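You operate a simulated robot arm through the tools that you are given. There is no shell and no other tool. Be economical: measure what you need, move in short steps, check, and stop when the job is done.

You are at the controls of a simulated two-armed robot. One attempt, no reset.

## Task
Take the pink coil out of the nest, zero the meter, and retest the coil's turns.
Fine: park it in the blue tray while you zero; clamp it to test and leave it clamped. Set down upright: what you pick out.
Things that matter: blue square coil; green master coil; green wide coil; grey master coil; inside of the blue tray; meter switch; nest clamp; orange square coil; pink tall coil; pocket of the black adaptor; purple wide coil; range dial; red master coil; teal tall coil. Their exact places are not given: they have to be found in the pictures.

The check looks at the end state, three seconds after you hand in, the way a careful person would. Anything else that was tipped, shoved, dropped, spilled or broken makes it a failure.

## Robot
Two 7-joint arms with two-finger parallel grippers on one trunk, on a base that drives. Base frame: it is fixed to the floor where the robot stands at the start and does not move with it; the origin is under the middle of the robot, x ahead of it, y to its left, z up. Units: mm, rad, N and s.
The left shoulder is at the start at [50, 168, 1157], the right one opposite. With the tool pointing down near the work surface each hand reaches from about 200 to 660 mm from the robot's upright axis, wherever it stands, measured 20 degrees to its own side. Places, roughly: inside of the blue tray [500, 400, 900]; meter switch [800, -100, 900]; nest clamp [600, 100, 1000]; pocket of the black adaptor [500, 100, 900]; range dial [800, -200, 900]; white square coil [750, -1250, 750]. Payload 1.57 kg a hand.
The TCP of each hand is the grasp point between the finger pads, 30 mm short of the fingertips. In the tool frame z runs along the fingers and y along their closing line. Largest opening 80 mm; finger width 17, thickness 12; the body of the gripper, 40 by 82 mm, starts 80 mm behind the TCP.
Orientation is that of the tool frame in the base frame, as a unit quaternion [w, x, y, z]. With the fingers straight down and closing along the base's y, the tool's x points along the base's -x, its y along +y and its z along -z.

## Interface
- The arms move only by the tool arm_command. It takes "left_deltas", "right_deltas" or both (then of equal length, played together; a hand with none holds still); each is text: rows parted by semicolons, each of 6 numbers parted by spaces: the shift along the base's x, y, z in mm, then the turn, a rotation vector about the base's x, y, z in rad. In form: dx dy dz wx wy wz; .... A call has 1 to 10 rows; each row is the pose to reach, as a shift and turn from the pose commanded when the call began. "left_claw" and "right_claw" are, for a hand that has rows, the closure in counts, from 0 (fully open) to 255 (shut), set as the call begins (left out, the last holds). Each row takes 0.2 s and may step no farther than 50 mm and 0.15 rad from the row before; otherwise, or with a gripper value out of range, the whole call is refused. A pose out of reach is approached as far as the arm can. The call stops where the force on the tool passes 50 N (or 10 N more than at its start, if that is more) or the arm is blocked; 0.2 s more then pass. Each finger travels about 45 mm/s and halts on what it meets, pressing with about 24 N; the grip force reading is that of the motor and also rises with nothing between the fingers. The clock runs only during rows and for 0.2 s after the last one: add rows that repeat a pose to give the fingers time. It gives the time, the measured TCP pose, the force on the tool (base axes), the opening and the grip force at its end, in the units of the frame above (readings bear some noise), with the torque about the TCP (base axes, N m) and any sound that the robot's microphone picked up.
- Cameras (640 x 400 px; columns grow to the right, rows downward): "scene" is now at [129.7, 14.6, 1379.7]; the picture's right is [0.19, -0.98, 0.00], its down [-0.45, -0.09, -0.89] and it looks along [0.87, 0.17, -0.46] (base axes); focal length 218 px, centre (320, 200). "left" rides on the left gripper at [72, 7, -122] in its tool frame; the picture's right is [-0.09, 1.00, 0.00], its down [-0.84, -0.08, -0.54] and it looks along [-0.54, -0.05, 0.84] (tool axes); focal length 238 px, centre (320, 200). "right" rides on the right gripper at [72, -7, -122] in its tool frame; the picture's right is [0.09, 1.00, 0.00], its down [-0.84, 0.08, -0.54] and it looks along [-0.54, 0.05, 0.84] (tool axes); focal length 238 px, centre (320, 200).
- get_image(camera): a new picture of that camera. It takes no simulated time.
- lift_body(by): slides the trunk up (or, below 0, down) by that many mm; the arms and the scene camera ride with it, the base frame stays. It gives what a move gives, with no picture.
- drive_base(legs): drives the robot by 1 to 6 legs, each [ahead, left, turn to the left] in mm, mm and rad, along the robot's own axes; the way and the turn of a leg run together, so that a leg with both is an arc; at most 1500 mm and 3.142 rad a leg. The arms and the cameras ride along, it lands a little off, and it stops where it bumps. It gives what a move gives.
- pan_tilt(pan, tilt): turns the head with the scene camera to pan (to the left, within 1.396 rad either way) and tilt (down, from -0.506 to 1.204), counted from straight ahead of the robot. It gives what a move gives.
- point_at(camera, pixels): there is no depth. For up to 12 entries [column, row, z] of the newest picture of that camera ("zoom" is the newest enlarged one), the place [x, y] in the base frame at which the ray of that pixel passes the height z, good to about 2 mm. It takes no simulated time.
- zoom(camera, box): a new picture of the part [left, top, right, bottom] of that camera's present view, enlarged. It takes no simulated time.
- finish_job(): hands the job in; it is judged then, once.

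Work in short steps. Measure before you move; look again where a grasp or a placing could have gone wrong, and mend it. You have 80 turns and 70 pictures in all, those below and enlarged ones among them. Open the grippers and draw the arms clear of the work before you hand the job in, unless the task says otherwise; then end with one line.

The tools are called as a command line: name --argument value ..., lists and objects as JSON in quotes. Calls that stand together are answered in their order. arm_command: Moves the arms, as the interface text tells. Its arguments: {"type":"object","properties":{"left_deltas":{"type":"string"},"left_claw":{"type":"number"},"right_deltas":{"type":"string"},"right_claw":{"type":"number"}},"required":[]} The other tools are called the same way: lift_body (by) slides the trunk up or down; drive_base (legs) drives the base; pan_tilt (pan, tilt) turns the head that bears the scene camera; get_image (camera) takes a picture; point_at (camera, pixels) gives the place at which the rays of pixels pass given heights; zoom (camera, box) takes an enlarged picture of a part of a camera's view; finish_job () hands the job in.

At the start:

```text
clock: 0.0
left_tool_pos: [338.4, 80.4, 1256.0]
left_orientation: [0.001, 0.0, 1.0, 0.0]
left_ft_force: [-0.6, 0.0, -0.5]
left_torque: [0.02, -0.02, 0.02]
left_finger_gap: 80.0
left_grip_force: 0.1
right_tool_pos: [368.9, -179.3, 1203.5]
right_orientation: [0.0, -0.001, 1.0, 0.0]
right_ft_force: [0.1, 0.3, -0.1]
right_torque: [0.03, -0.02, 0.03]
right_finger_gap: 79.9
right_grip_force: 0.0
trunk travel left (down, up): [-325.0, 118.0]
robot x, y, heading: [1.3, -1.5, -0.001]
head pan, tilt: [0.188, 0.478]
```

scene: 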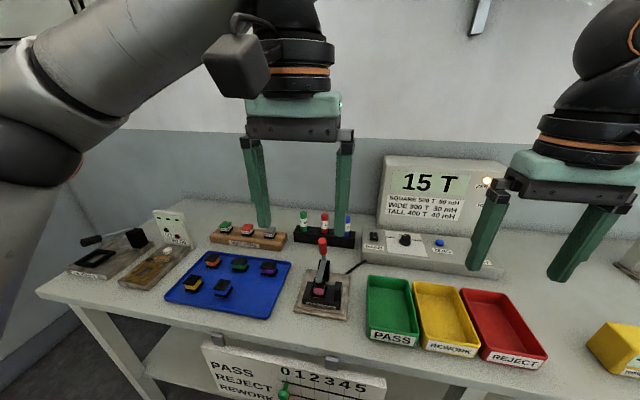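
right: 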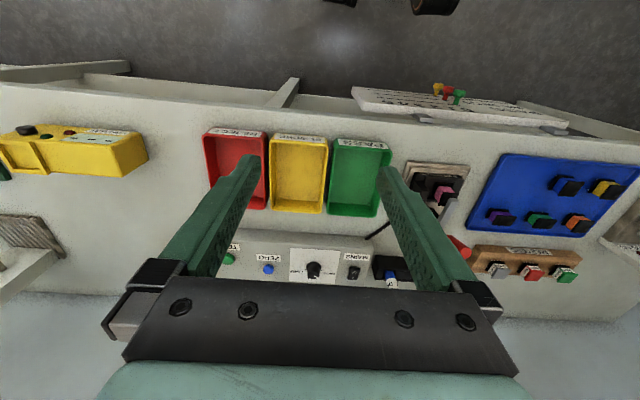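
left: 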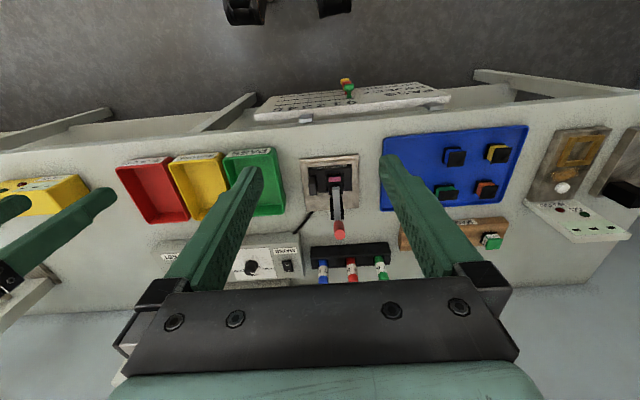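

The nest is at about (322,285) in the scene picture, the meter at (420,210). I zoom in on both to read them.

zoom --camera "scene" --box '[270, 225, 370, 325]'

zoom --camera "scene" --box '[350, 150, 510, 270]'

zoom --camera "scene" --box '[60, 200, 300, 330]'

zoom --camera "left" --box '[280, 140, 400, 250]'

zoom --camera "right" --box '[210, 220, 400, 290]'

```text
4.00 times, centred on (320, 275) of scene
```

zoom: 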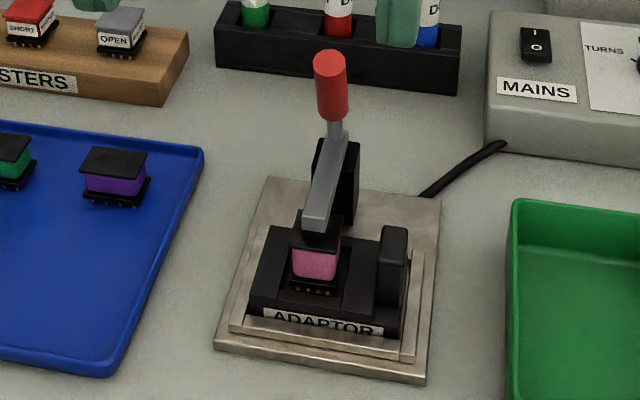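

```text
3.33 times, centred on (430, 210) of scene
```

zoom: 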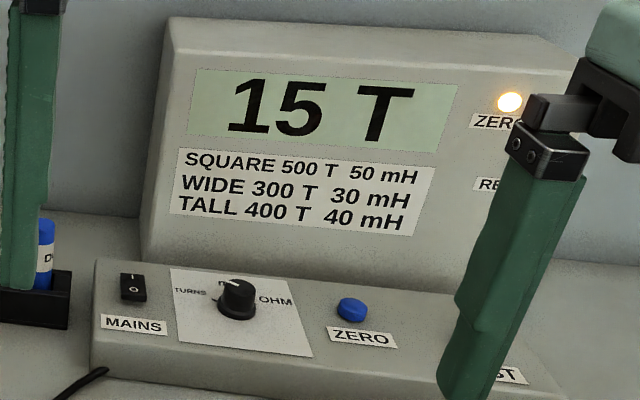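

```text
2.67 times, centred on (180, 265) of scene
```

zoom: 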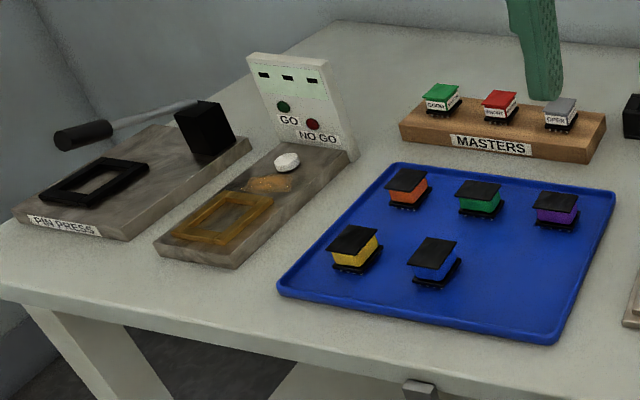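

```text
3.64 times, centred on (340, 195) of left
```

zoom: 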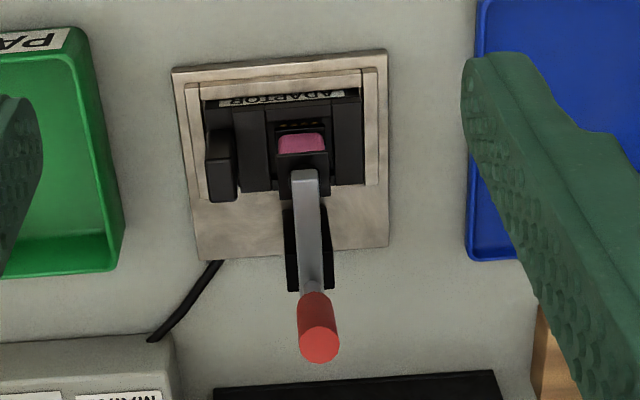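

```text
3.37 times, centred on (305, 255) of right
```

zoom: 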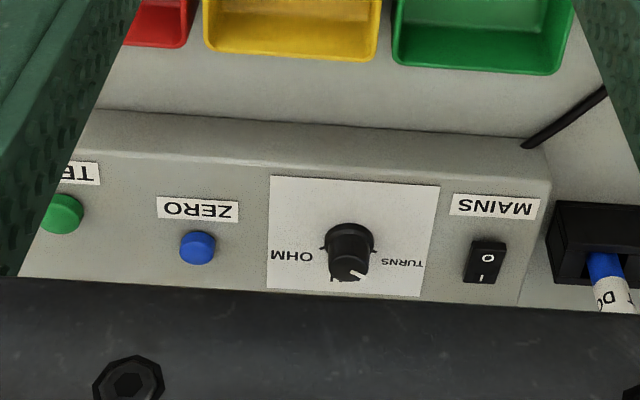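

The clamp is down on the pink coil; the ZERO lamp is lit and the screen reads 15 T. I get rays from two cameras for the nest's features to work out heights.

point_at --camera "scene" --pixels '[[322.75, 239.5, 900], [322.75, 239.5, 1100], [323.5, 254.5, 900], [323.5, 254.5, 1100], [318.75, 290, 900], [318.75, 290, 1000], [293.75, 312.5, 900], [293.75, 312.5, 950], [346.25, 320.5, 900], [346.25, 320.5, 950], [350, 249.5, 900], [350, 249.5, 950]]'

point_at --camera "left" --pixels '[[339.5, 233.5, 900], [339.5, 233.5, 1100], [338.6, 221, 900], [338.6, 221, 1100], [335, 179.3, 900], [335, 179.3, 1000], [358.4, 153.8, 900], [358.4, 153.8, 950], [299.3, 158.7, 900], [299.3, 158.7, 950], [306.5, 211.5, 900], [306.5, 211.5, 950]]'

```text
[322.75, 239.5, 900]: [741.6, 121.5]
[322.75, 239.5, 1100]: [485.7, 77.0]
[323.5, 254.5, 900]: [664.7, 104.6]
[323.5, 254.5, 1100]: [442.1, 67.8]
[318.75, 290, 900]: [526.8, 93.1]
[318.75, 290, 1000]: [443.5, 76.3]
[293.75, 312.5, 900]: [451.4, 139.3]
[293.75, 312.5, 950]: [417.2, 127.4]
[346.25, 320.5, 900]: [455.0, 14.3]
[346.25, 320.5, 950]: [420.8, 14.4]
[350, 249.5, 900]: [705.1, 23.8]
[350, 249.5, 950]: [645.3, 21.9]
```

```text
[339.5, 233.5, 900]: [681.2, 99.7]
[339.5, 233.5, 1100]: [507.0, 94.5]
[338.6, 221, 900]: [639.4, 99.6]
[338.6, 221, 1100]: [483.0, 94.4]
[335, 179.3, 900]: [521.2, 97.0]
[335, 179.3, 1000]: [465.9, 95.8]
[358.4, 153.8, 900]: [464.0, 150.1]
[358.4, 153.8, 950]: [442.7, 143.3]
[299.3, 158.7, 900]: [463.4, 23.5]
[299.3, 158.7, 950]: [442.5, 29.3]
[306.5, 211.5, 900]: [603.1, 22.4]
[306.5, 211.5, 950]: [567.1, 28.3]
```

The handle works out near x 555–580, y 92, with its top at about z 1045, and the coil near (510, 93, 920). I swing the left hand to the left of the nest and yaw it for an oblique side view of the clamp, and bring the right hand up and back so the meter is in clear view.

arm_command --left_deltas "10 40 -20 0 0 -0.15; 20 80 -40 0 0 -0.3; 30 120 -60 0 0 -0.45; 40 155 -80 0 0 -0.6; 50 190 -100 0 0 -0.75; 60 220 -120 0 0 -0.9; 70 240 -140 0 0 -1.05; 80 250 -160 0 0 -1.2" --right_deltas "0 -10 0 0 0 0; 0 -20 0 0 0 0; 0 -20 0 0 0 0; 0 -20 0 0 0 0; 0 -20 0 0 0 0; 0 -20 0 0 0 0; 0 -20 0 0 0 0; 0 -20 0 0 0 0"

get_image --camera "left"

get_image --camera "scene"

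```text
clock: 1.8
left_tool_pos: [419.5, 330.4, 1095.8]
left_orientation: [0.0, 0.565, 0.825, 0.0]
left_ft_force: [0.0, 0.2, 0.9]
left_torque: [-0.01, 0.01, 0.0]
left_finger_gap: 80.0
left_grip_force: 0.1
right_tool_pos: [370.3, -198.7, 1203.1]
right_orientation: [0.0, 0.0, 1.0, 0.0]
right_ft_force: [0.4, 0.0, -1.1]
right_torque: [0.01, -0.02, -0.02]
right_finger_gap: 79.9
right_grip_force: 0.0
trunk travel left (down, up): [-325.0, 118.0]
robot x, y, heading: [-1.9, 0.2, -0.0]
head pan, tilt: [0.188, 0.478]
```

```text
61 pictures are left
```

left: 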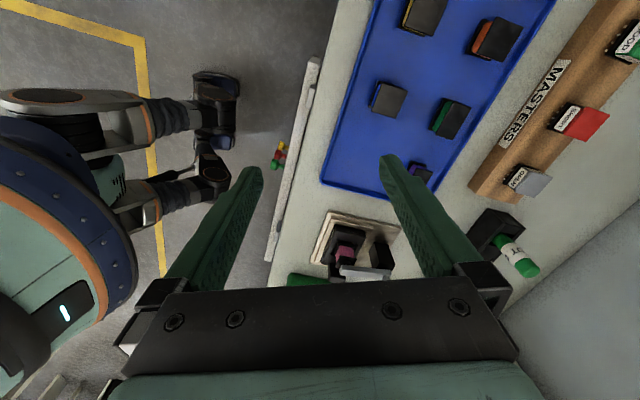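

```text
60 pictures are left
```

scene: 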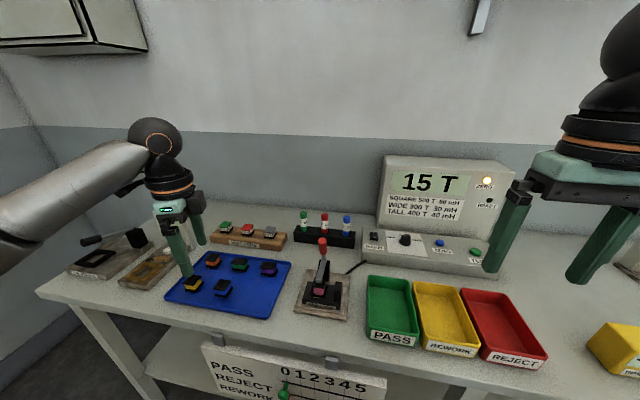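

The gripper hides the handle. I tilt the left tool by 0.6 about -x, so the camera looks flatter towards the nest, and draw it back a little in +y.

arm_command --left_deltas "10 20 0 -0.15 0 0; 20 40 0 -0.3 0 0; 30 60 0 -0.45 0 0; 30 80 -10 -0.6 0 0; 30 80 -30 -0.6 0 0"

get_image --camera "left"

```text
clock: 3.0
left_tool_pos: [447.9, 411.0, 1065.4]
left_orientation: [0.167, 0.54, 0.788, -0.244]
left_ft_force: [0.4, -0.4, 0.8]
left_torque: [-0.01, -0.03, 0.0]
left_finger_gap: 80.0
left_grip_force: 0.0
right_tool_pos: [369.2, -199.1, 1203.3]
right_orientation: [0.0, 0.0, 1.0, 0.0]
right_ft_force: [-0.3, -0.5, 0.4]
right_torque: [0.02, -0.01, 0.02]
right_finger_gap: 80.0
right_grip_force: 0.0
trunk travel left (down, up): [-325.0, 118.0]
robot x, y, heading: [-0.4, -1.5, 0.003]
head pan, tilt: [0.188, 0.478]
```

```text
59 pictures are left
```

left: 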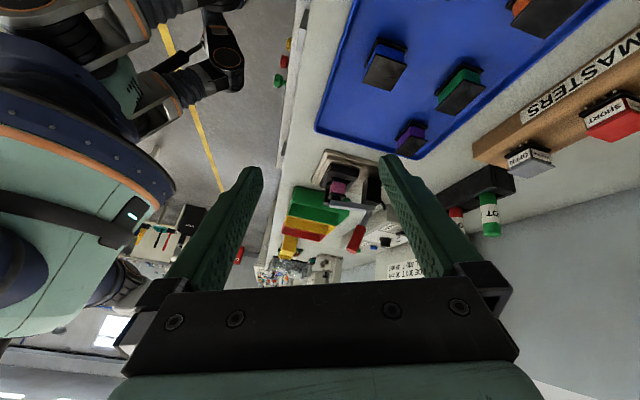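

Now the clamp shows from the side around (350,200). I zoom in on it.

zoom --camera "left" --box '[300, 140, 420, 260]'

zoom --camera "scene" --box '[360, 160, 500, 270]'

```text
3.33 times, centred on (360, 200) of left
```

zoom: 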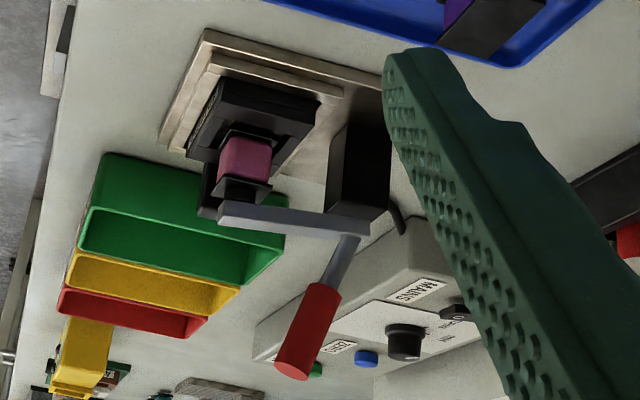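

```text
3.64 times, centred on (430, 215) of scene
```

zoom: 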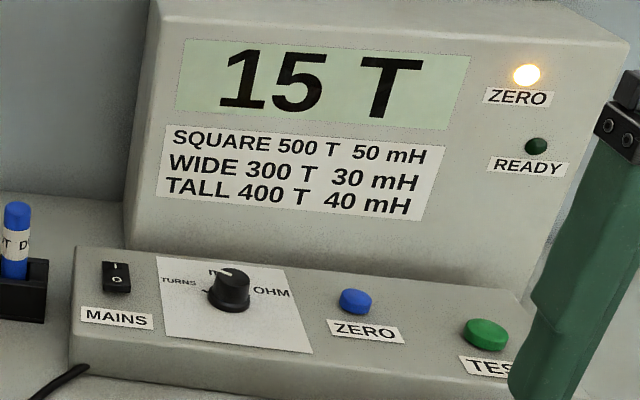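

The clamp is clear now: a flat bar with its pad on the coil, pivoting at the rear post, and a red handle rising from the rear end; pushing the handle in +x should lift the pad. The meter is beyond 660 mm, so I look down to see how far the base may drive.

pan_tilt --pan 0 --tilt 1.2

get_image --camera "scene"

get_image --camera "right"

```text
clock: 4.1
left_tool_pos: [448.0, 410.6, 1065.8]
left_orientation: [0.167, 0.539, 0.789, -0.244]
left_ft_force: [-0.1, 0.1, -0.4]
left_torque: [0.01, 0.03, 0.01]
left_finger_gap: 79.7
left_grip_force: 0.0
right_tool_pos: [369.7, -198.6, 1203.8]
right_orientation: [-0.001, 0.0, 1.0, 0.001]
right_ft_force: [-0.2, -0.2, 0.0]
right_torque: [0.01, -0.01, 0.01]
right_finger_gap: 80.1
right_grip_force: 0.0
trunk travel left (down, up): [-325.0, 118.0]
robot x, y, heading: [3.0, -1.7, -0.002]
head pan, tilt: [0.0, 1.201]
```

```text
56 pictures are left
```

scene: 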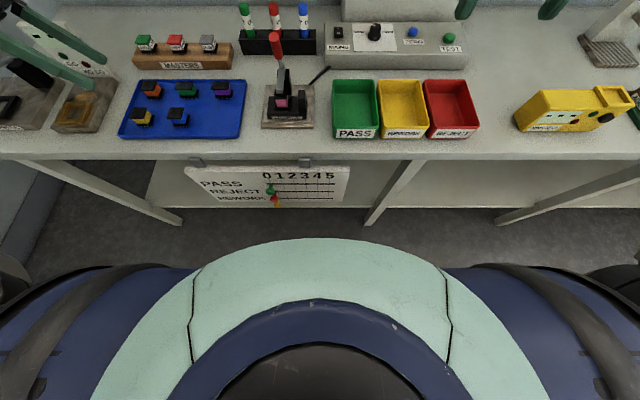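

```text
55 pictures are left
```

right: 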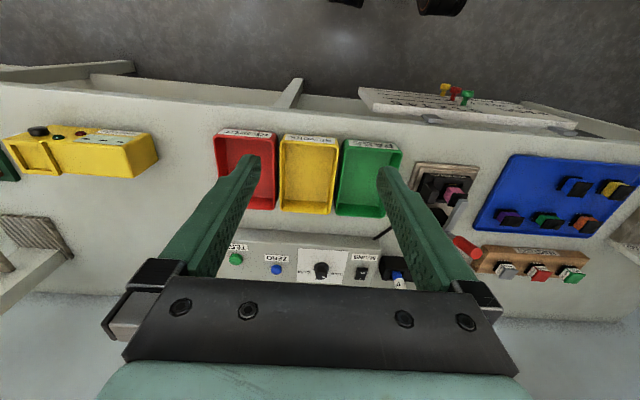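

The dark bits at the top edge of the right picture (345,3) and (435,5) may be the front of the base. I check where they and the table edge lie.

zoom --camera "right" --box '[300, 0, 480, 110]'

point_at --camera "right" --pixels '[[345, 5, 0], [345, 5, 100], [345, 5, 300], [435, 14, 0], [435, 14, 100], [435, 14, 300], [300, 104, 860], [360, 88, 860], [360, 88, 800], [360, 88, 700]]'

point_at --camera "scene" --pixels '[[320, 158, 860], [268, 180, 800], [268, 170, 800], [300, 237, 1100], [380, 158, 860], [185, 170, 750]]'

```text
3.56 times, centred on (390, 55) of right
```

zoom: 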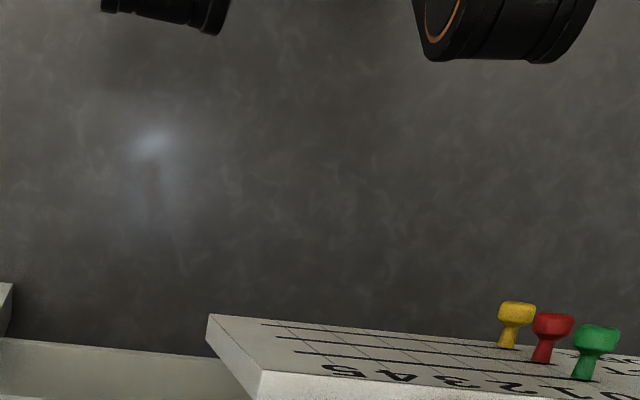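

```text
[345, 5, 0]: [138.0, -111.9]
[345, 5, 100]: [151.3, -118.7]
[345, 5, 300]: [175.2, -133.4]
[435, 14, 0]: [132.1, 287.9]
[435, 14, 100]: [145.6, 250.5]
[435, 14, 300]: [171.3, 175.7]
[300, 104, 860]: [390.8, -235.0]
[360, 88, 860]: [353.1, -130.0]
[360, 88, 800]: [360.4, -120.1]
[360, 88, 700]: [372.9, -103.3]
```

```text
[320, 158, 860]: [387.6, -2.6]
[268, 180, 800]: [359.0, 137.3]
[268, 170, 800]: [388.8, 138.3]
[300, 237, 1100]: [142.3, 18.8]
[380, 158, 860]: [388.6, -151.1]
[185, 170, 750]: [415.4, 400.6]
```

There is roughly 200 mm of free space in front of the base. Next I locate the meter controls from the two cameras: dial (321,270) right / (375,32) scene, zero (276,270) / (413,32), test (235,258) / (449,38), mains (361,273) / (338,32).

point_at --camera "right" --pixels '[[321, 270, 880], [321, 270, 940], [276, 270, 880], [276, 270, 940], [235, 258, 880], [235, 258, 940], [361, 273, 880], [361, 273, 940]]'

zoom --camera "scene" --box '[310, 0, 470, 100]'

point_at --camera "scene" --pixels '[[375, 30, 880], [375, 30, 940], [413, 32, 880], [413, 32, 940], [449, 38, 880], [449, 38, 940], [338, 32, 880], [338, 32, 940]]'

```text
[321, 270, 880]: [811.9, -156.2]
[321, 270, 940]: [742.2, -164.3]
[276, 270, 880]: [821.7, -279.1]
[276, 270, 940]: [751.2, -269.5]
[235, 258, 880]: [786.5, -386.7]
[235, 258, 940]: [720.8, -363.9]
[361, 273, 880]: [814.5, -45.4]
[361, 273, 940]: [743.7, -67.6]
```

```text
4.00 times, centred on (390, 50) of scene
```

zoom: 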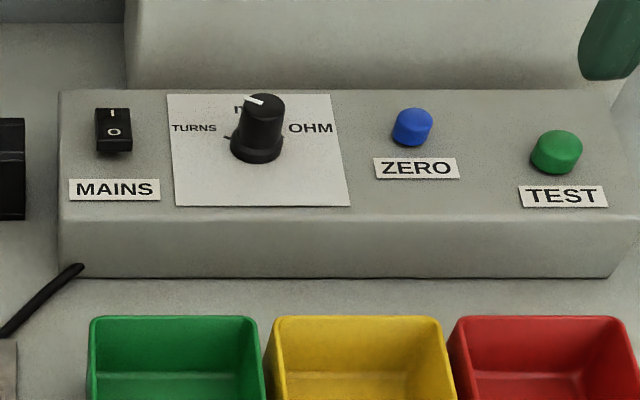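

```text
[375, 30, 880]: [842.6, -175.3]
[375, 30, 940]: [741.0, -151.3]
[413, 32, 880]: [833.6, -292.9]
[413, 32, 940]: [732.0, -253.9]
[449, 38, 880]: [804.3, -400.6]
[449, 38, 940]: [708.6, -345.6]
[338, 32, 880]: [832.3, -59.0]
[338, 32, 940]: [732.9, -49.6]
```

ZERO is at about (795,-277,903), TEST (747,-370,915), dial near (760,-160), mains (770,-59). These need about 180 mm of driving, so I drive 140 first and look at the clearance.

drive_base --legs '[[140, 0, 0]]'

get_image --camera "right"

get_image --camera "scene"

```text
clock: 5.4
left_tool_pos: [587.8, 410.0, 1063.8]
left_orientation: [0.167, 0.539, 0.789, -0.244]
left_ft_force: [1.1, 0.2, 0.5]
left_torque: [-0.04, 0.01, -0.01]
left_finger_gap: 80.2
left_grip_force: 0.2
right_tool_pos: [510.1, -198.9, 1202.0]
right_orientation: [0.0, 0.0, 1.0, 0.0]
right_ft_force: [0.8, 0.5, -0.8]
right_torque: [-0.01, 0.03, -0.01]
right_finger_gap: 79.8
right_grip_force: 0.1
trunk travel left (down, up): [-325.0, 118.0]
robot x, y, heading: [136.6, -3.7, 0.002]
head pan, tilt: [0.0, 1.201]
```

```text
52 pictures are left
```

right: 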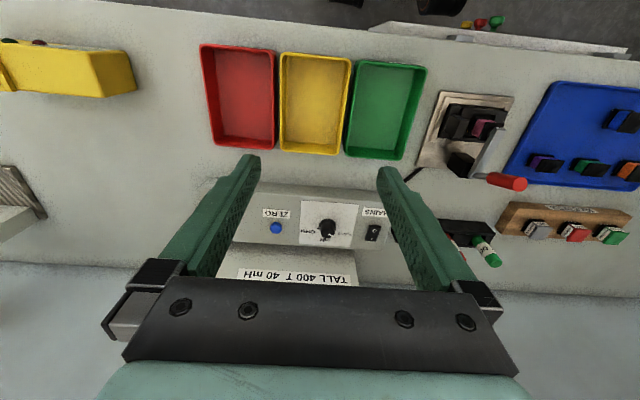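

```text
51 pictures are left
```

scene: 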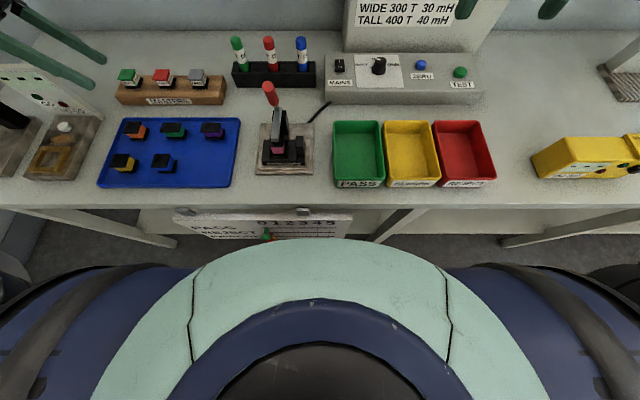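

No bump. I zoom on the dial in the right view (328,228) and get the control locations again.

zoom --camera "right" --box '[250, 190, 400, 260]'

zoom --camera "scene" --box '[320, 40, 490, 110]'

point_at --camera "right" --pixels '[[328, 228, 900], [328, 228, 940], [275, 228, 900], [275, 228, 940], [373, 232, 900], [373, 232, 940]]'

point_at --camera "scene" --pixels '[[379, 66, 900], [379, 66, 940], [420, 65, 900], [420, 65, 940], [340, 65, 900], [340, 65, 940], [460, 72, 900], [460, 72, 940]]'

```text
4.27 times, centred on (325, 225) of right
```

zoom: 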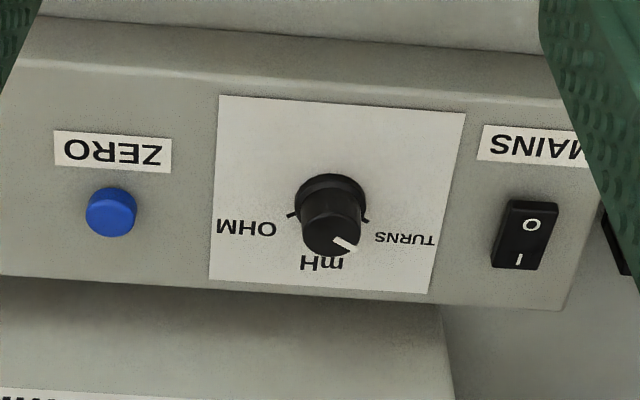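

```text
3.76 times, centred on (405, 75) of scene
```

zoom: 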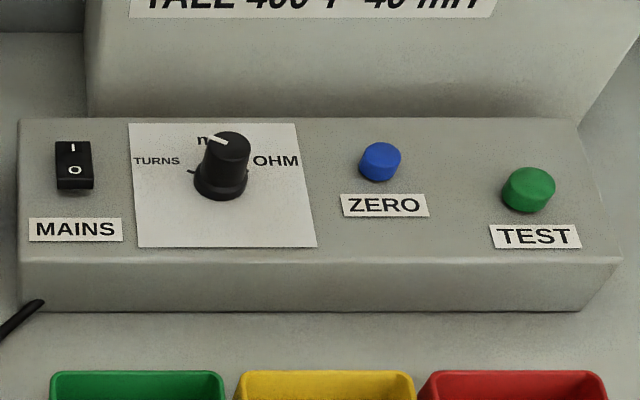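

```text
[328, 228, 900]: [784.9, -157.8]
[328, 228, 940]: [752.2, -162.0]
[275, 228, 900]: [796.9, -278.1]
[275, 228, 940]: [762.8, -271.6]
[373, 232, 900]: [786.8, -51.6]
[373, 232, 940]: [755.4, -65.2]
```

```text
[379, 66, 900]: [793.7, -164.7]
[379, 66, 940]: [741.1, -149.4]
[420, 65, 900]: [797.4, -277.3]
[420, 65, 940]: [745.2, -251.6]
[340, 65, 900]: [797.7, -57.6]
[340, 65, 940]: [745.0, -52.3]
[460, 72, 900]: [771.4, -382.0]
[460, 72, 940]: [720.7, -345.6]
```

The pointer lies on the TURNS tick (the screen also reads "T") and mains is at I, so both stay as they are. I drive 35 mm more and then level the left tool again.

drive_base --legs '[[35, 0, 0]]'

arm_command --left_deltas "-30 0 20 0.15 0 0; -60 -10 40 0.3 0 0; -90 -20 50 0.45 0 0; -120 -30 60 0.6 0 0"

arm_command --left_deltas "-10 -20 0 0 0 0.15; -20 -40 0 0 0 0.3; -40 -70 0 0 0 0.45; -60 -100 0 0 0 0.6; -70 -130 0 0 0 0.75; -80 -160 0 0 0 0.9; -90 -190 0 0 0 1.05; -100 -220 0 0 0 1.2; -100 -250 0 0 0 1.2; -100 -260 0 0 0 1.2"

get_image --camera "left"

get_image --camera "scene"

```text
clock: 6.3
left_tool_pos: [623.6, 410.2, 1065.1]
left_orientation: [0.166, 0.539, 0.789, -0.244]
left_ft_force: [-0.2, -0.2, -0.1]
left_torque: [-0.05, 0.02, 0.0]
left_finger_gap: 79.9
left_grip_force: 0.0
right_tool_pos: [544.9, -200.3, 1201.5]
right_orientation: [-0.001, 0.001, 1.0, 0.001]
right_ft_force: [0.4, 0.3, -1.3]
right_torque: [0.02, 0.04, 0.0]
right_finger_gap: 80.0
right_grip_force: 0.0
trunk travel left (down, up): [-325.0, 118.0]
robot x, y, heading: [179.3, -3.3, 0.007]
head pan, tilt: [0.0, 1.201]
```

```text
clock: 7.3
left_tool_pos: [501.7, 379.2, 1125.7]
left_orientation: [-0.001, 0.564, 0.826, 0.0]
left_ft_force: [-0.2, 0.4, -0.2]
left_torque: [0.03, -0.03, 0.02]
left_finger_gap: 80.0
left_grip_force: 0.1
right_tool_pos: [542.4, -200.3, 1202.6]
right_orientation: [0.0, 0.001, 1.0, 0.001]
right_ft_force: [-0.4, 0.4, 0.4]
right_torque: [0.0, -0.02, -0.03]
right_finger_gap: 80.0
right_grip_force: 0.1
trunk travel left (down, up): [-325.0, 118.0]
robot x, y, heading: [172.8, 1.7, -0.001]
head pan, tilt: [0.0, 1.201]
```

```text
clock: 9.5
left_tool_pos: [402.7, 119.6, 1126.9]
left_orientation: [0.001, 0.0, 1.0, -0.001]
left_ft_force: [0.2, -0.2, 1.0]
left_torque: [0.0, 0.0, -0.02]
left_finger_gap: 79.9
left_grip_force: 0.1
right_tool_pos: [544.3, -199.0, 1203.3]
right_orientation: [0.001, 0.0, 1.0, 0.0]
right_ft_force: [0.0, 0.3, 0.4]
right_torque: [0.04, -0.02, 0.05]
right_finger_gap: 79.9
right_grip_force: 0.0
trunk travel left (down, up): [-325.0, 118.0]
robot x, y, heading: [174.0, -1.7, -0.002]
head pan, tilt: [0.0, 1.201]
```

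```text
48 pictures are left
```

left: 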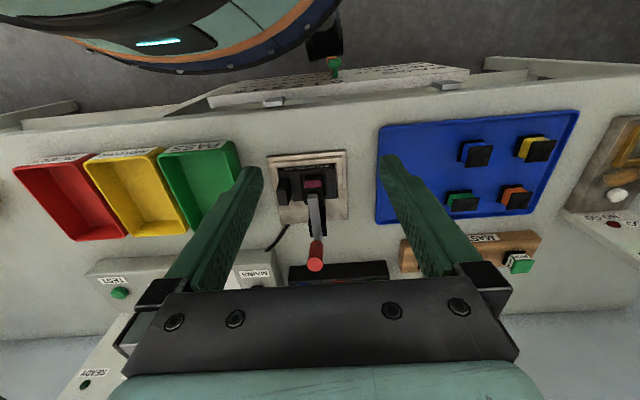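

```text
47 pictures are left
```

scene: 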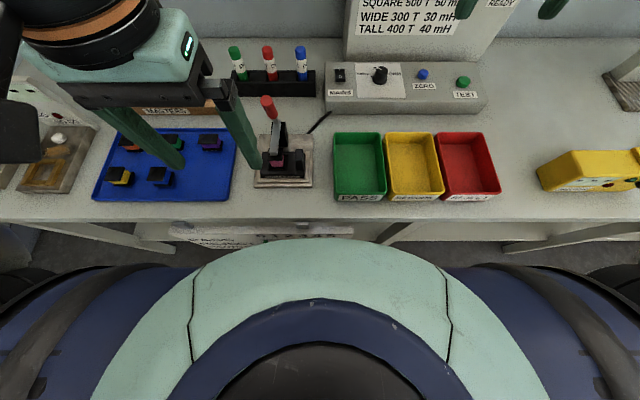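

I triangulate the handle again with fresh pictures: left end (316,262), neck (317,240), coil (314,186); scene end (266,100), neck (272,117), coil (277,163).

zoom --camera "left" --box '[260, 140, 370, 280]'

zoom --camera "scene" --box '[240, 80, 330, 200]'

point_at --camera "left" --pixels '[[316, 262, 900], [316, 262, 1100], [317, 240, 900], [317, 240, 1100], [314, 186, 900], [314, 186, 960]]'

point_at --camera "scene" --pixels '[[266, 100, 900], [266, 100, 1100], [272, 117, 900], [272, 117, 1100], [277, 163, 900], [277, 163, 960]]'

```text
2.86 times, centred on (315, 210) of left
```

zoom: 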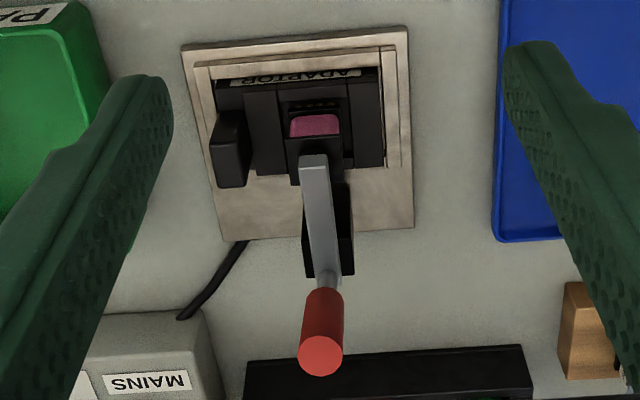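

```text
3.33 times, centred on (285, 140) of scene
```

zoom: 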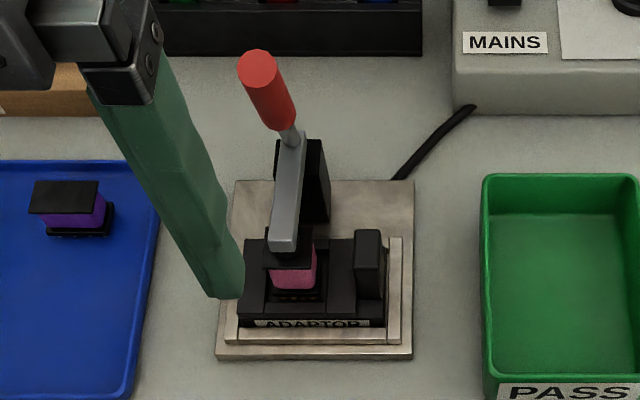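

```text
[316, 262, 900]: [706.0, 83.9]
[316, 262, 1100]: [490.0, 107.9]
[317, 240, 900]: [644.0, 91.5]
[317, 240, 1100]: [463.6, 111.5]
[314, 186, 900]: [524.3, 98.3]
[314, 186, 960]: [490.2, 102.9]
```

```text
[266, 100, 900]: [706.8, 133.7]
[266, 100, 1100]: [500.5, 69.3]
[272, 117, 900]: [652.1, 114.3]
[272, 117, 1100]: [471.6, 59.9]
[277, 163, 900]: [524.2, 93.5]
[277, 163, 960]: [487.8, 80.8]
```

Combining all rays, the handle runs from its neck at (590,96,965) to its end at (574,96,1025). I close the left fingers and bring them in front of the handle at (525,96,1033).

arm_command --left_deltas "30 -10 -20 0 0 0; 60 -20 -45 0 0 0; 90 -24 -70 0 0 0; 122 -24 -94 0 0 0; 122 -24 -94 0 0 0" --left_claw 255

get_image --camera "scene"

get_image --camera "left"

```text
clock: 10.7
left_tool_pos: [525.3, 95.6, 1030.8]
left_orientation: [0.0, 0.0, 1.0, 0.0]
left_ft_force: [-0.4, -0.4, 0.9]
left_torque: [0.02, 0.04, 0.0]
left_finger_gap: 0.0
left_grip_force: 14.6
right_tool_pos: [543.2, -199.6, 1201.7]
right_orientation: [0.0, 0.0, 1.0, 0.001]
right_ft_force: [-0.2, -0.5, -0.6]
right_torque: [0.0, -0.03, -0.01]
right_finger_gap: 79.8
right_grip_force: 0.1
trunk travel left (down, up): [-325.0, 118.0]
robot x, y, heading: [173.1, -0.0, -0.005]
head pan, tilt: [0.0, 1.201]
```

```text
44 pictures are left
```

scene: 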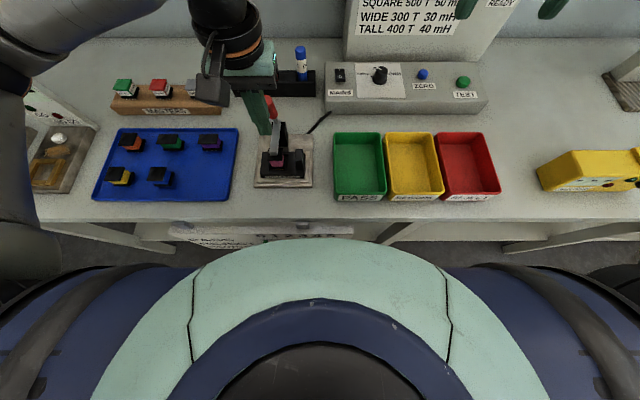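

```text
43 pictures are left
```

left: 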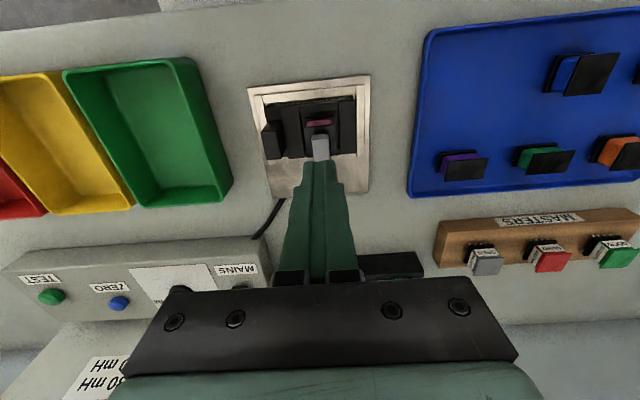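

The fingers line up with the clamp bar (column 320). I push in +x in small rows and watch the force.

arm_command --left_deltas "15 0 0 0 0 0; 25 0 0 0 0 0; 35 0 0 0 0 0; 45 0 0 0 0 0; 55 0 0 0 0 0; 65 0 -2 0 0 0; 75 0 -5 0 0 0"

get_image --camera "scene"

```text
clock: 12.3
left_tool_pos: [599.8, 96.1, 1026.7]
left_orientation: [-0.001, 0.001, 1.0, 0.0]
left_ft_force: [-0.1, 0.0, 0.5]
left_torque: [0.04, 0.0, -0.01]
left_finger_gap: 0.0
left_grip_force: 20.9
right_tool_pos: [543.2, -199.3, 1203.2]
right_orientation: [0.0, 0.001, 1.0, 0.001]
right_ft_force: [0.1, -0.4, -0.9]
right_torque: [-0.02, -0.01, -0.01]
right_finger_gap: 80.1
right_grip_force: 0.0
trunk travel left (down, up): [-325.0, 118.0]
robot x, y, heading: [170.8, -1.5, -0.003]
head pan, tilt: [0.0, 1.201]
```

```text
42 pictures are left
```

scene: 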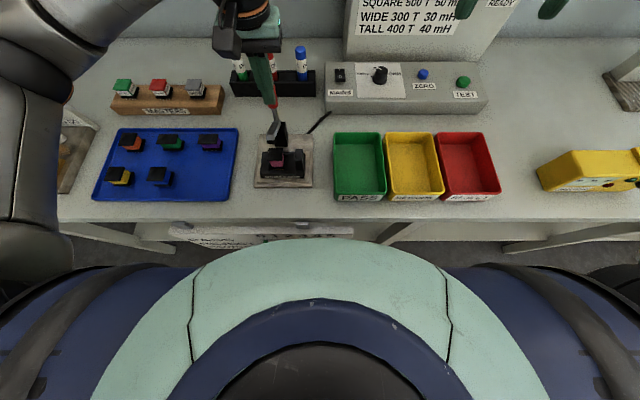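

The handle moved and the bar has lifted (pad now at about (278,128)). I zoom in to see how far the clamp has opened.

zoom --camera "scene" --box '[230, 70, 330, 195]'

get_image --camera "left"

```text
3.20 times, centred on (280, 132) of scene
```

zoom: 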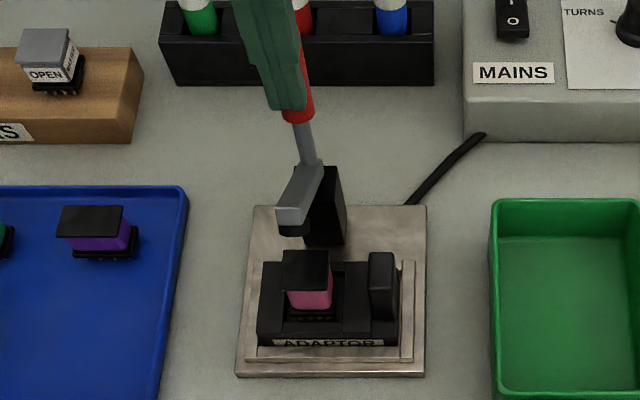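

```text
40 pictures are left
```

left: 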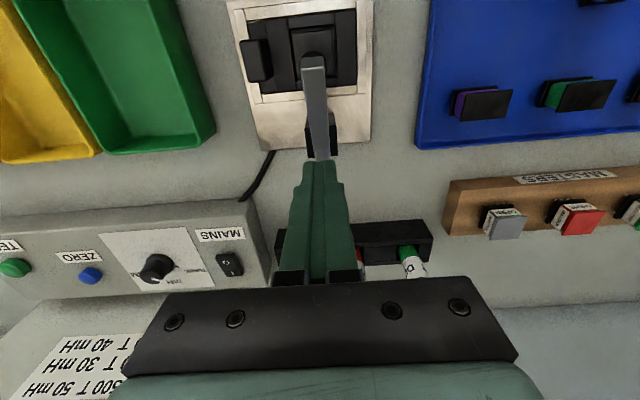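

The pad is up about 35° and the force is nil. I push on along the arc to open it further.

arm_command --left_deltas "10 0 -3 0 0 0; 20 0 -7 0 0 0; 30 0 -13 0 0 0; 38 0 -20 0 0 0; 44 0 -26 0 0 0"

zoom --camera "scene" --box '[230, 70, 330, 195]'

```text
clock: 13.5
left_tool_pos: [644.3, 95.8, 1000.6]
left_orientation: [0.0, 0.0, 1.0, 0.0]
left_ft_force: [1.4, -0.5, -0.4]
left_torque: [-0.02, 0.0, -0.02]
left_finger_gap: 0.0
left_grip_force: 21.5
right_tool_pos: [544.0, -201.1, 1202.0]
right_orientation: [0.0, 0.002, 1.0, 0.001]
right_ft_force: [0.1, 0.3, 0.2]
right_torque: [0.0, 0.0, 0.0]
right_finger_gap: 79.9
right_grip_force: 0.1
trunk travel left (down, up): [-325.0, 118.0]
robot x, y, heading: [176.4, 1.1, -0.002]
head pan, tilt: [0.0, 1.201]
```

```text
3.20 times, centred on (280, 132) of scene
```

zoom: 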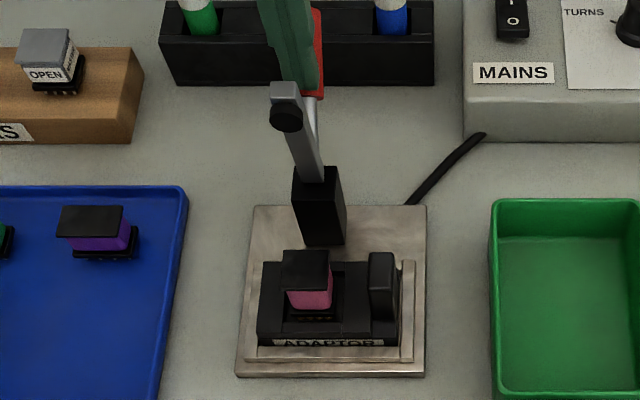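

The bar now stands almost upright and the finger is between bar and handle, so I withdraw straight up and check that the clamp stays open.

arm_command --left_deltas "0 0 30 0 0 0; 0 0 70 0 0 0; 0 0 110 0 0 0; -40 0 130 0 0 0; -80 0 130 0 0 0; -120 0 130 0 0 0; -165 0 130 0 0 0; -210 0 130 0 0 0" --left_claw 60

get_image --camera "scene"

zoom --camera "left" --box '[240, 100, 400, 290]'

```text
clock: 15.3
left_tool_pos: [434.1, 96.1, 1130.2]
left_orientation: [0.0, -0.001, 1.0, 0.0]
left_ft_force: [0.1, -0.3, -0.8]
left_torque: [0.03, -0.01, 0.0]
left_finger_gap: 61.2
left_grip_force: 0.1
right_tool_pos: [542.1, -200.2, 1203.8]
right_orientation: [0.001, 0.001, 1.0, 0.002]
right_ft_force: [0.5, -0.5, 0.7]
right_torque: [0.0, 0.04, -0.03]
right_finger_gap: 80.1
right_grip_force: 0.1
trunk travel left (down, up): [-325.0, 118.0]
robot x, y, heading: [173.2, -0.0, 0.001]
head pan, tilt: [0.0, 1.201]
```

```text
38 pictures are left
```

scene: 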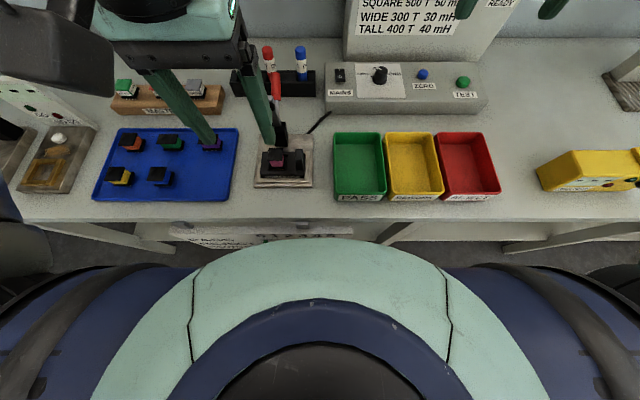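

```text
2.11 times, centred on (320, 195) of left
```

zoom: 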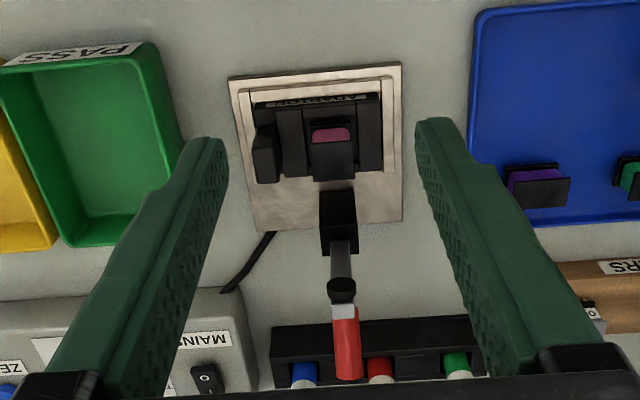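

The clamp stays open. I locate the coil's top flange: left (326.2,176), scene (275.3,154).

point_at --camera "left" --pixels '[[326.2, 176, 900], [326.2, 176, 960], [316.7, 170, 940], [335.2, 170, 940], [317, 188.5, 940], [336, 187, 940], [302, 185, 940]]'

zoom --camera "scene" --box '[245, 125, 320, 195]'

point_at --camera "scene" --pixels '[[275.3, 154, 900], [275.3, 154, 960], [268.4, 150, 940], [282.2, 150, 940], [268.1, 160.3, 940], [283.1, 159.7, 940], [299, 150, 940]]'

```text
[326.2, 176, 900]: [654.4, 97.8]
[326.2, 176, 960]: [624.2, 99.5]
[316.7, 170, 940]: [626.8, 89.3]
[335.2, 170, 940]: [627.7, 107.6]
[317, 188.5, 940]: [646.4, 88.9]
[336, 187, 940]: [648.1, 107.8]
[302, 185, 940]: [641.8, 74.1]
```

```text
5.71 times, centred on (282, 160) of scene
```

zoom: 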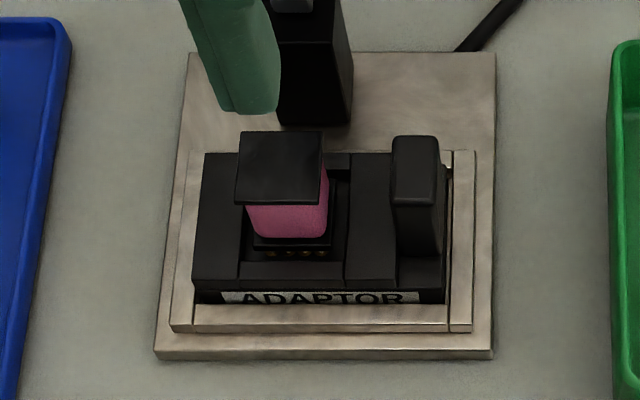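

```text
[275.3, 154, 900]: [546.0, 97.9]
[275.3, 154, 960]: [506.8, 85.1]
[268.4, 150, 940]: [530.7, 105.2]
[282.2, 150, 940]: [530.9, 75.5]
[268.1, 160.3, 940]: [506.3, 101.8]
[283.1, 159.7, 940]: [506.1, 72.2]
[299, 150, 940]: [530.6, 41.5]
```

The left ray used an older picture; I take a fresh left picture and recompute.

get_image --camera "left"

point_at --camera "left" --pixels '[[326.2, 176, 900], [326.2, 176, 960], [316.7, 170, 940], [335.2, 170, 940], [317, 188.5, 940], [336, 187, 940], [302, 185, 940], [325.2, 164.2, 900], [325.2, 164.2, 960]]'

point_at --camera "scene" --pixels '[[268, 148.3, 930], [282.5, 148.3, 930], [267.3, 160.2, 930], [282, 160.8, 930], [274.8, 154.3, 930], [274.8, 154.3, 950], [274.8, 154.3, 910]]'

```text
35 pictures are left
```

left: 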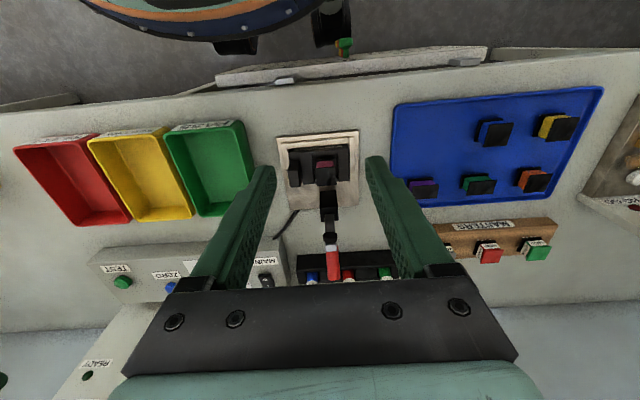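

```text
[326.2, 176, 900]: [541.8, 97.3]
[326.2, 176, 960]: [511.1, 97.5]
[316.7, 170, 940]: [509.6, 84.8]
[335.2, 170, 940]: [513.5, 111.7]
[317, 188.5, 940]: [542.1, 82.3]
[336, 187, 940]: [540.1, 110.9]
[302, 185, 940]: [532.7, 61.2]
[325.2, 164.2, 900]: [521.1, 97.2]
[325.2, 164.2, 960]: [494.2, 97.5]
```

```text
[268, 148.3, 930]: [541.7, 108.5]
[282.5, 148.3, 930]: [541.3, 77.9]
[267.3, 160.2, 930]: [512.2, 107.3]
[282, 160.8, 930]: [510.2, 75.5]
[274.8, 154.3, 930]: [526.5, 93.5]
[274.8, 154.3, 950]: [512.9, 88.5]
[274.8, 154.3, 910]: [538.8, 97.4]
```

Both cameras agree the coil flange is centred near (531,97), top z about 920, roughly 29 mm square. I hover at (530,97,985) with the opening at 50 mm and look.

arm_command --left_deltas "30 0 -40 0 0 0; 60 1 -80 0 0 0; 90 1 -115 0 0 0; 97 1 -145 0 0 0; 97 1 -145 0 0 0" --left_claw 96

get_image --camera "left"

zoom --camera "scene" --box '[230, 70, 330, 195]'

```text
clock: 16.5
left_tool_pos: [529.5, 96.5, 985.9]
left_orientation: [0.0, 0.0, 1.0, -0.001]
left_ft_force: [0.2, 0.7, -1.2]
left_torque: [-0.01, 0.05, 0.01]
left_finger_gap: 49.9
left_grip_force: 0.1
right_tool_pos: [543.6, -199.6, 1203.7]
right_orientation: [0.0, 0.001, 1.0, 0.001]
right_ft_force: [0.5, -0.2, -0.5]
right_torque: [-0.02, 0.0, 0.0]
right_finger_gap: 79.8
right_grip_force: 0.0
trunk travel left (down, up): [-325.0, 118.0]
robot x, y, heading: [173.3, -3.7, -0.001]
head pan, tilt: [0.0, 1.201]
```

```text
34 pictures are left
```

left: 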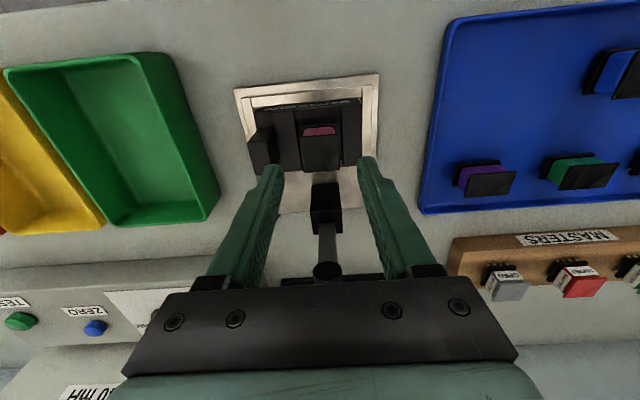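

```text
3.20 times, centred on (280, 132) of scene
```

zoom: 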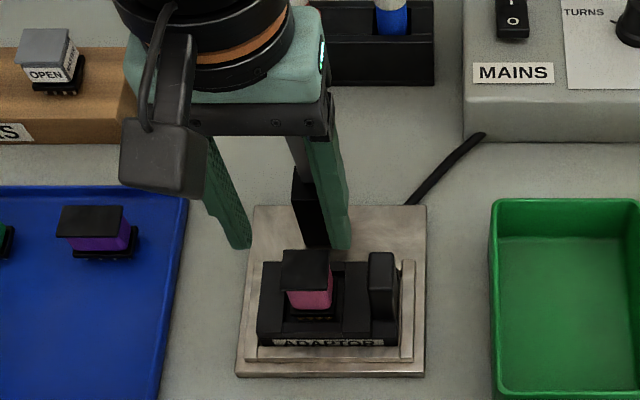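

Flange now at (320,154) in the left picture with the fingers either side. I compute its place at several heights, plus the raised bar's tip (328,270).

zoom --camera "left" --box '[240, 80, 400, 180]'

point_at --camera "zoom" --pixels '[[320, 295, 900], [320, 295, 920], [320, 295, 940], [320, 200, 900]]'

point_at --camera "left" --pixels '[[320, 154, 900], [320, 154, 920], [320, 154, 940], [328, 270, 1030], [328, 270, 1010]]'

```text
4.00 times, centred on (320, 130) of left
```

zoom: 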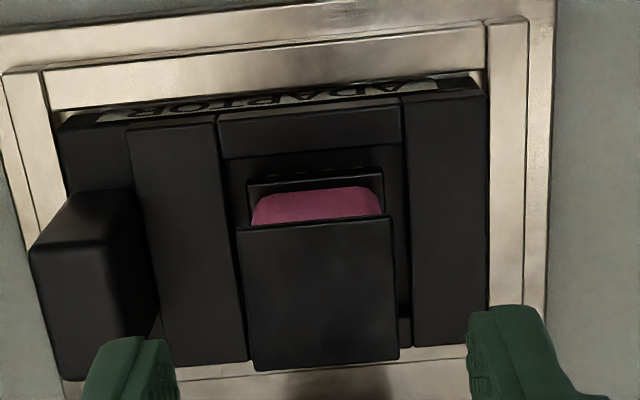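

```text
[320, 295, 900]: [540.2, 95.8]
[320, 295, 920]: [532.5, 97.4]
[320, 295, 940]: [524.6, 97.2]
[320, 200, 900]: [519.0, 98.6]
```

```text
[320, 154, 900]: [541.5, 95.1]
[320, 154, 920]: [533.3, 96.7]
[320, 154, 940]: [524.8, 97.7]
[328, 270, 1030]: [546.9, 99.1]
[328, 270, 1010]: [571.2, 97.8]
```

The flange centre is confirmed at (533,97), top z 919; the bar tip at x 571 is clear of the gripper. I descend to TCP z 935 (tips at 905).

arm_command --left_deltas "3.5 0 -15 0 0 0; 3.5 0 -30 0 0 0; 3.5 0 -40 0 0 0; 3.5 0 -46 0 0 0; 3.5 0 -51 0 0 0"

zoom --camera "scene" --box '[245, 120, 320, 195]'

zoom --camera "left" --box '[220, 80, 420, 240]'

```text
clock: 17.7
left_tool_pos: [535.0, 96.3, 933.9]
left_orientation: [0.0, 0.0, 1.0, 0.0]
left_ft_force: [-0.5, -0.2, -0.2]
left_torque: [0.0, -0.03, 0.02]
left_finger_gap: 49.7
left_grip_force: 0.0
right_tool_pos: [543.6, -200.0, 1203.0]
right_orientation: [0.001, 0.001, 1.0, 0.0]
right_ft_force: [0.0, 0.3, 0.6]
right_torque: [0.03, -0.05, 0.0]
right_finger_gap: 80.1
right_grip_force: 0.0
trunk travel left (down, up): [-325.0, 118.0]
robot x, y, heading: [173.3, 0.7, -0.004]
head pan, tilt: [0.0, 1.201]
```

```text
5.33 times, centred on (282, 158) of scene
```

zoom: 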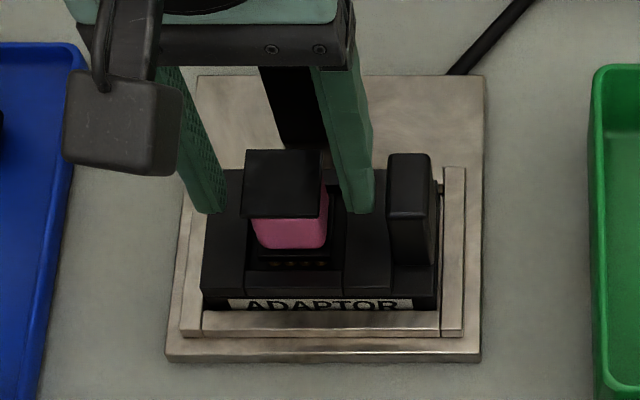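

```text
2.50 times, centred on (320, 160) of left
```

zoom: 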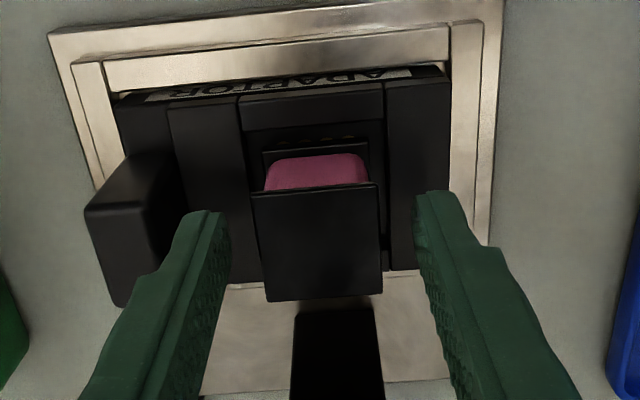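

The fingers straddle the flange with nothing touched; the gaps (25 px vs 35 px) call for about -1.5 mm in y. I shift and close.

arm_command --left_deltas "0 -1.5 0 0 0 0; 0 -1.5 0 0 0 0; 0 -1.5 0 0 0 0; 0 -1.5 0 0 0 0" --left_claw 200

zoom --camera "left" --box '[220, 80, 420, 240]'

```text
clock: 18.7
left_tool_pos: [534.8, 94.2, 933.7]
left_orientation: [-0.001, -0.001, 1.0, 0.0]
left_ft_force: [-0.2, -0.4, -0.2]
left_torque: [-0.01, 0.01, -0.03]
left_finger_gap: 31.2
left_grip_force: 24.1
right_tool_pos: [544.0, -200.3, 1202.6]
right_orientation: [0.0, 0.0, 1.0, 0.001]
right_ft_force: [-0.9, 0.3, 0.0]
right_torque: [0.0, 0.01, 0.0]
right_finger_gap: 79.7
right_grip_force: 0.1
trunk travel left (down, up): [-325.0, 118.0]
robot x, y, heading: [171.9, -0.9, -0.003]
head pan, tilt: [0.0, 1.201]
```

```text
2.50 times, centred on (320, 160) of left
```

zoom: 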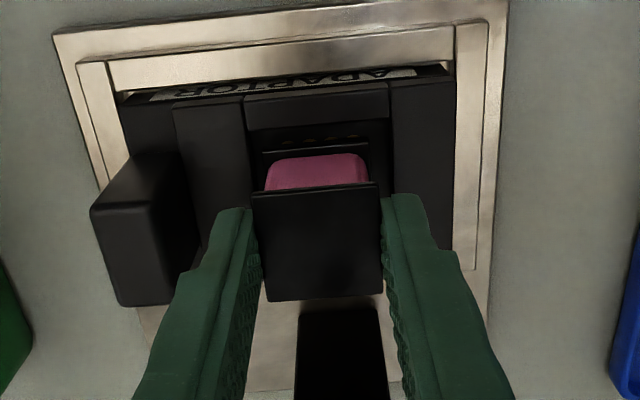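

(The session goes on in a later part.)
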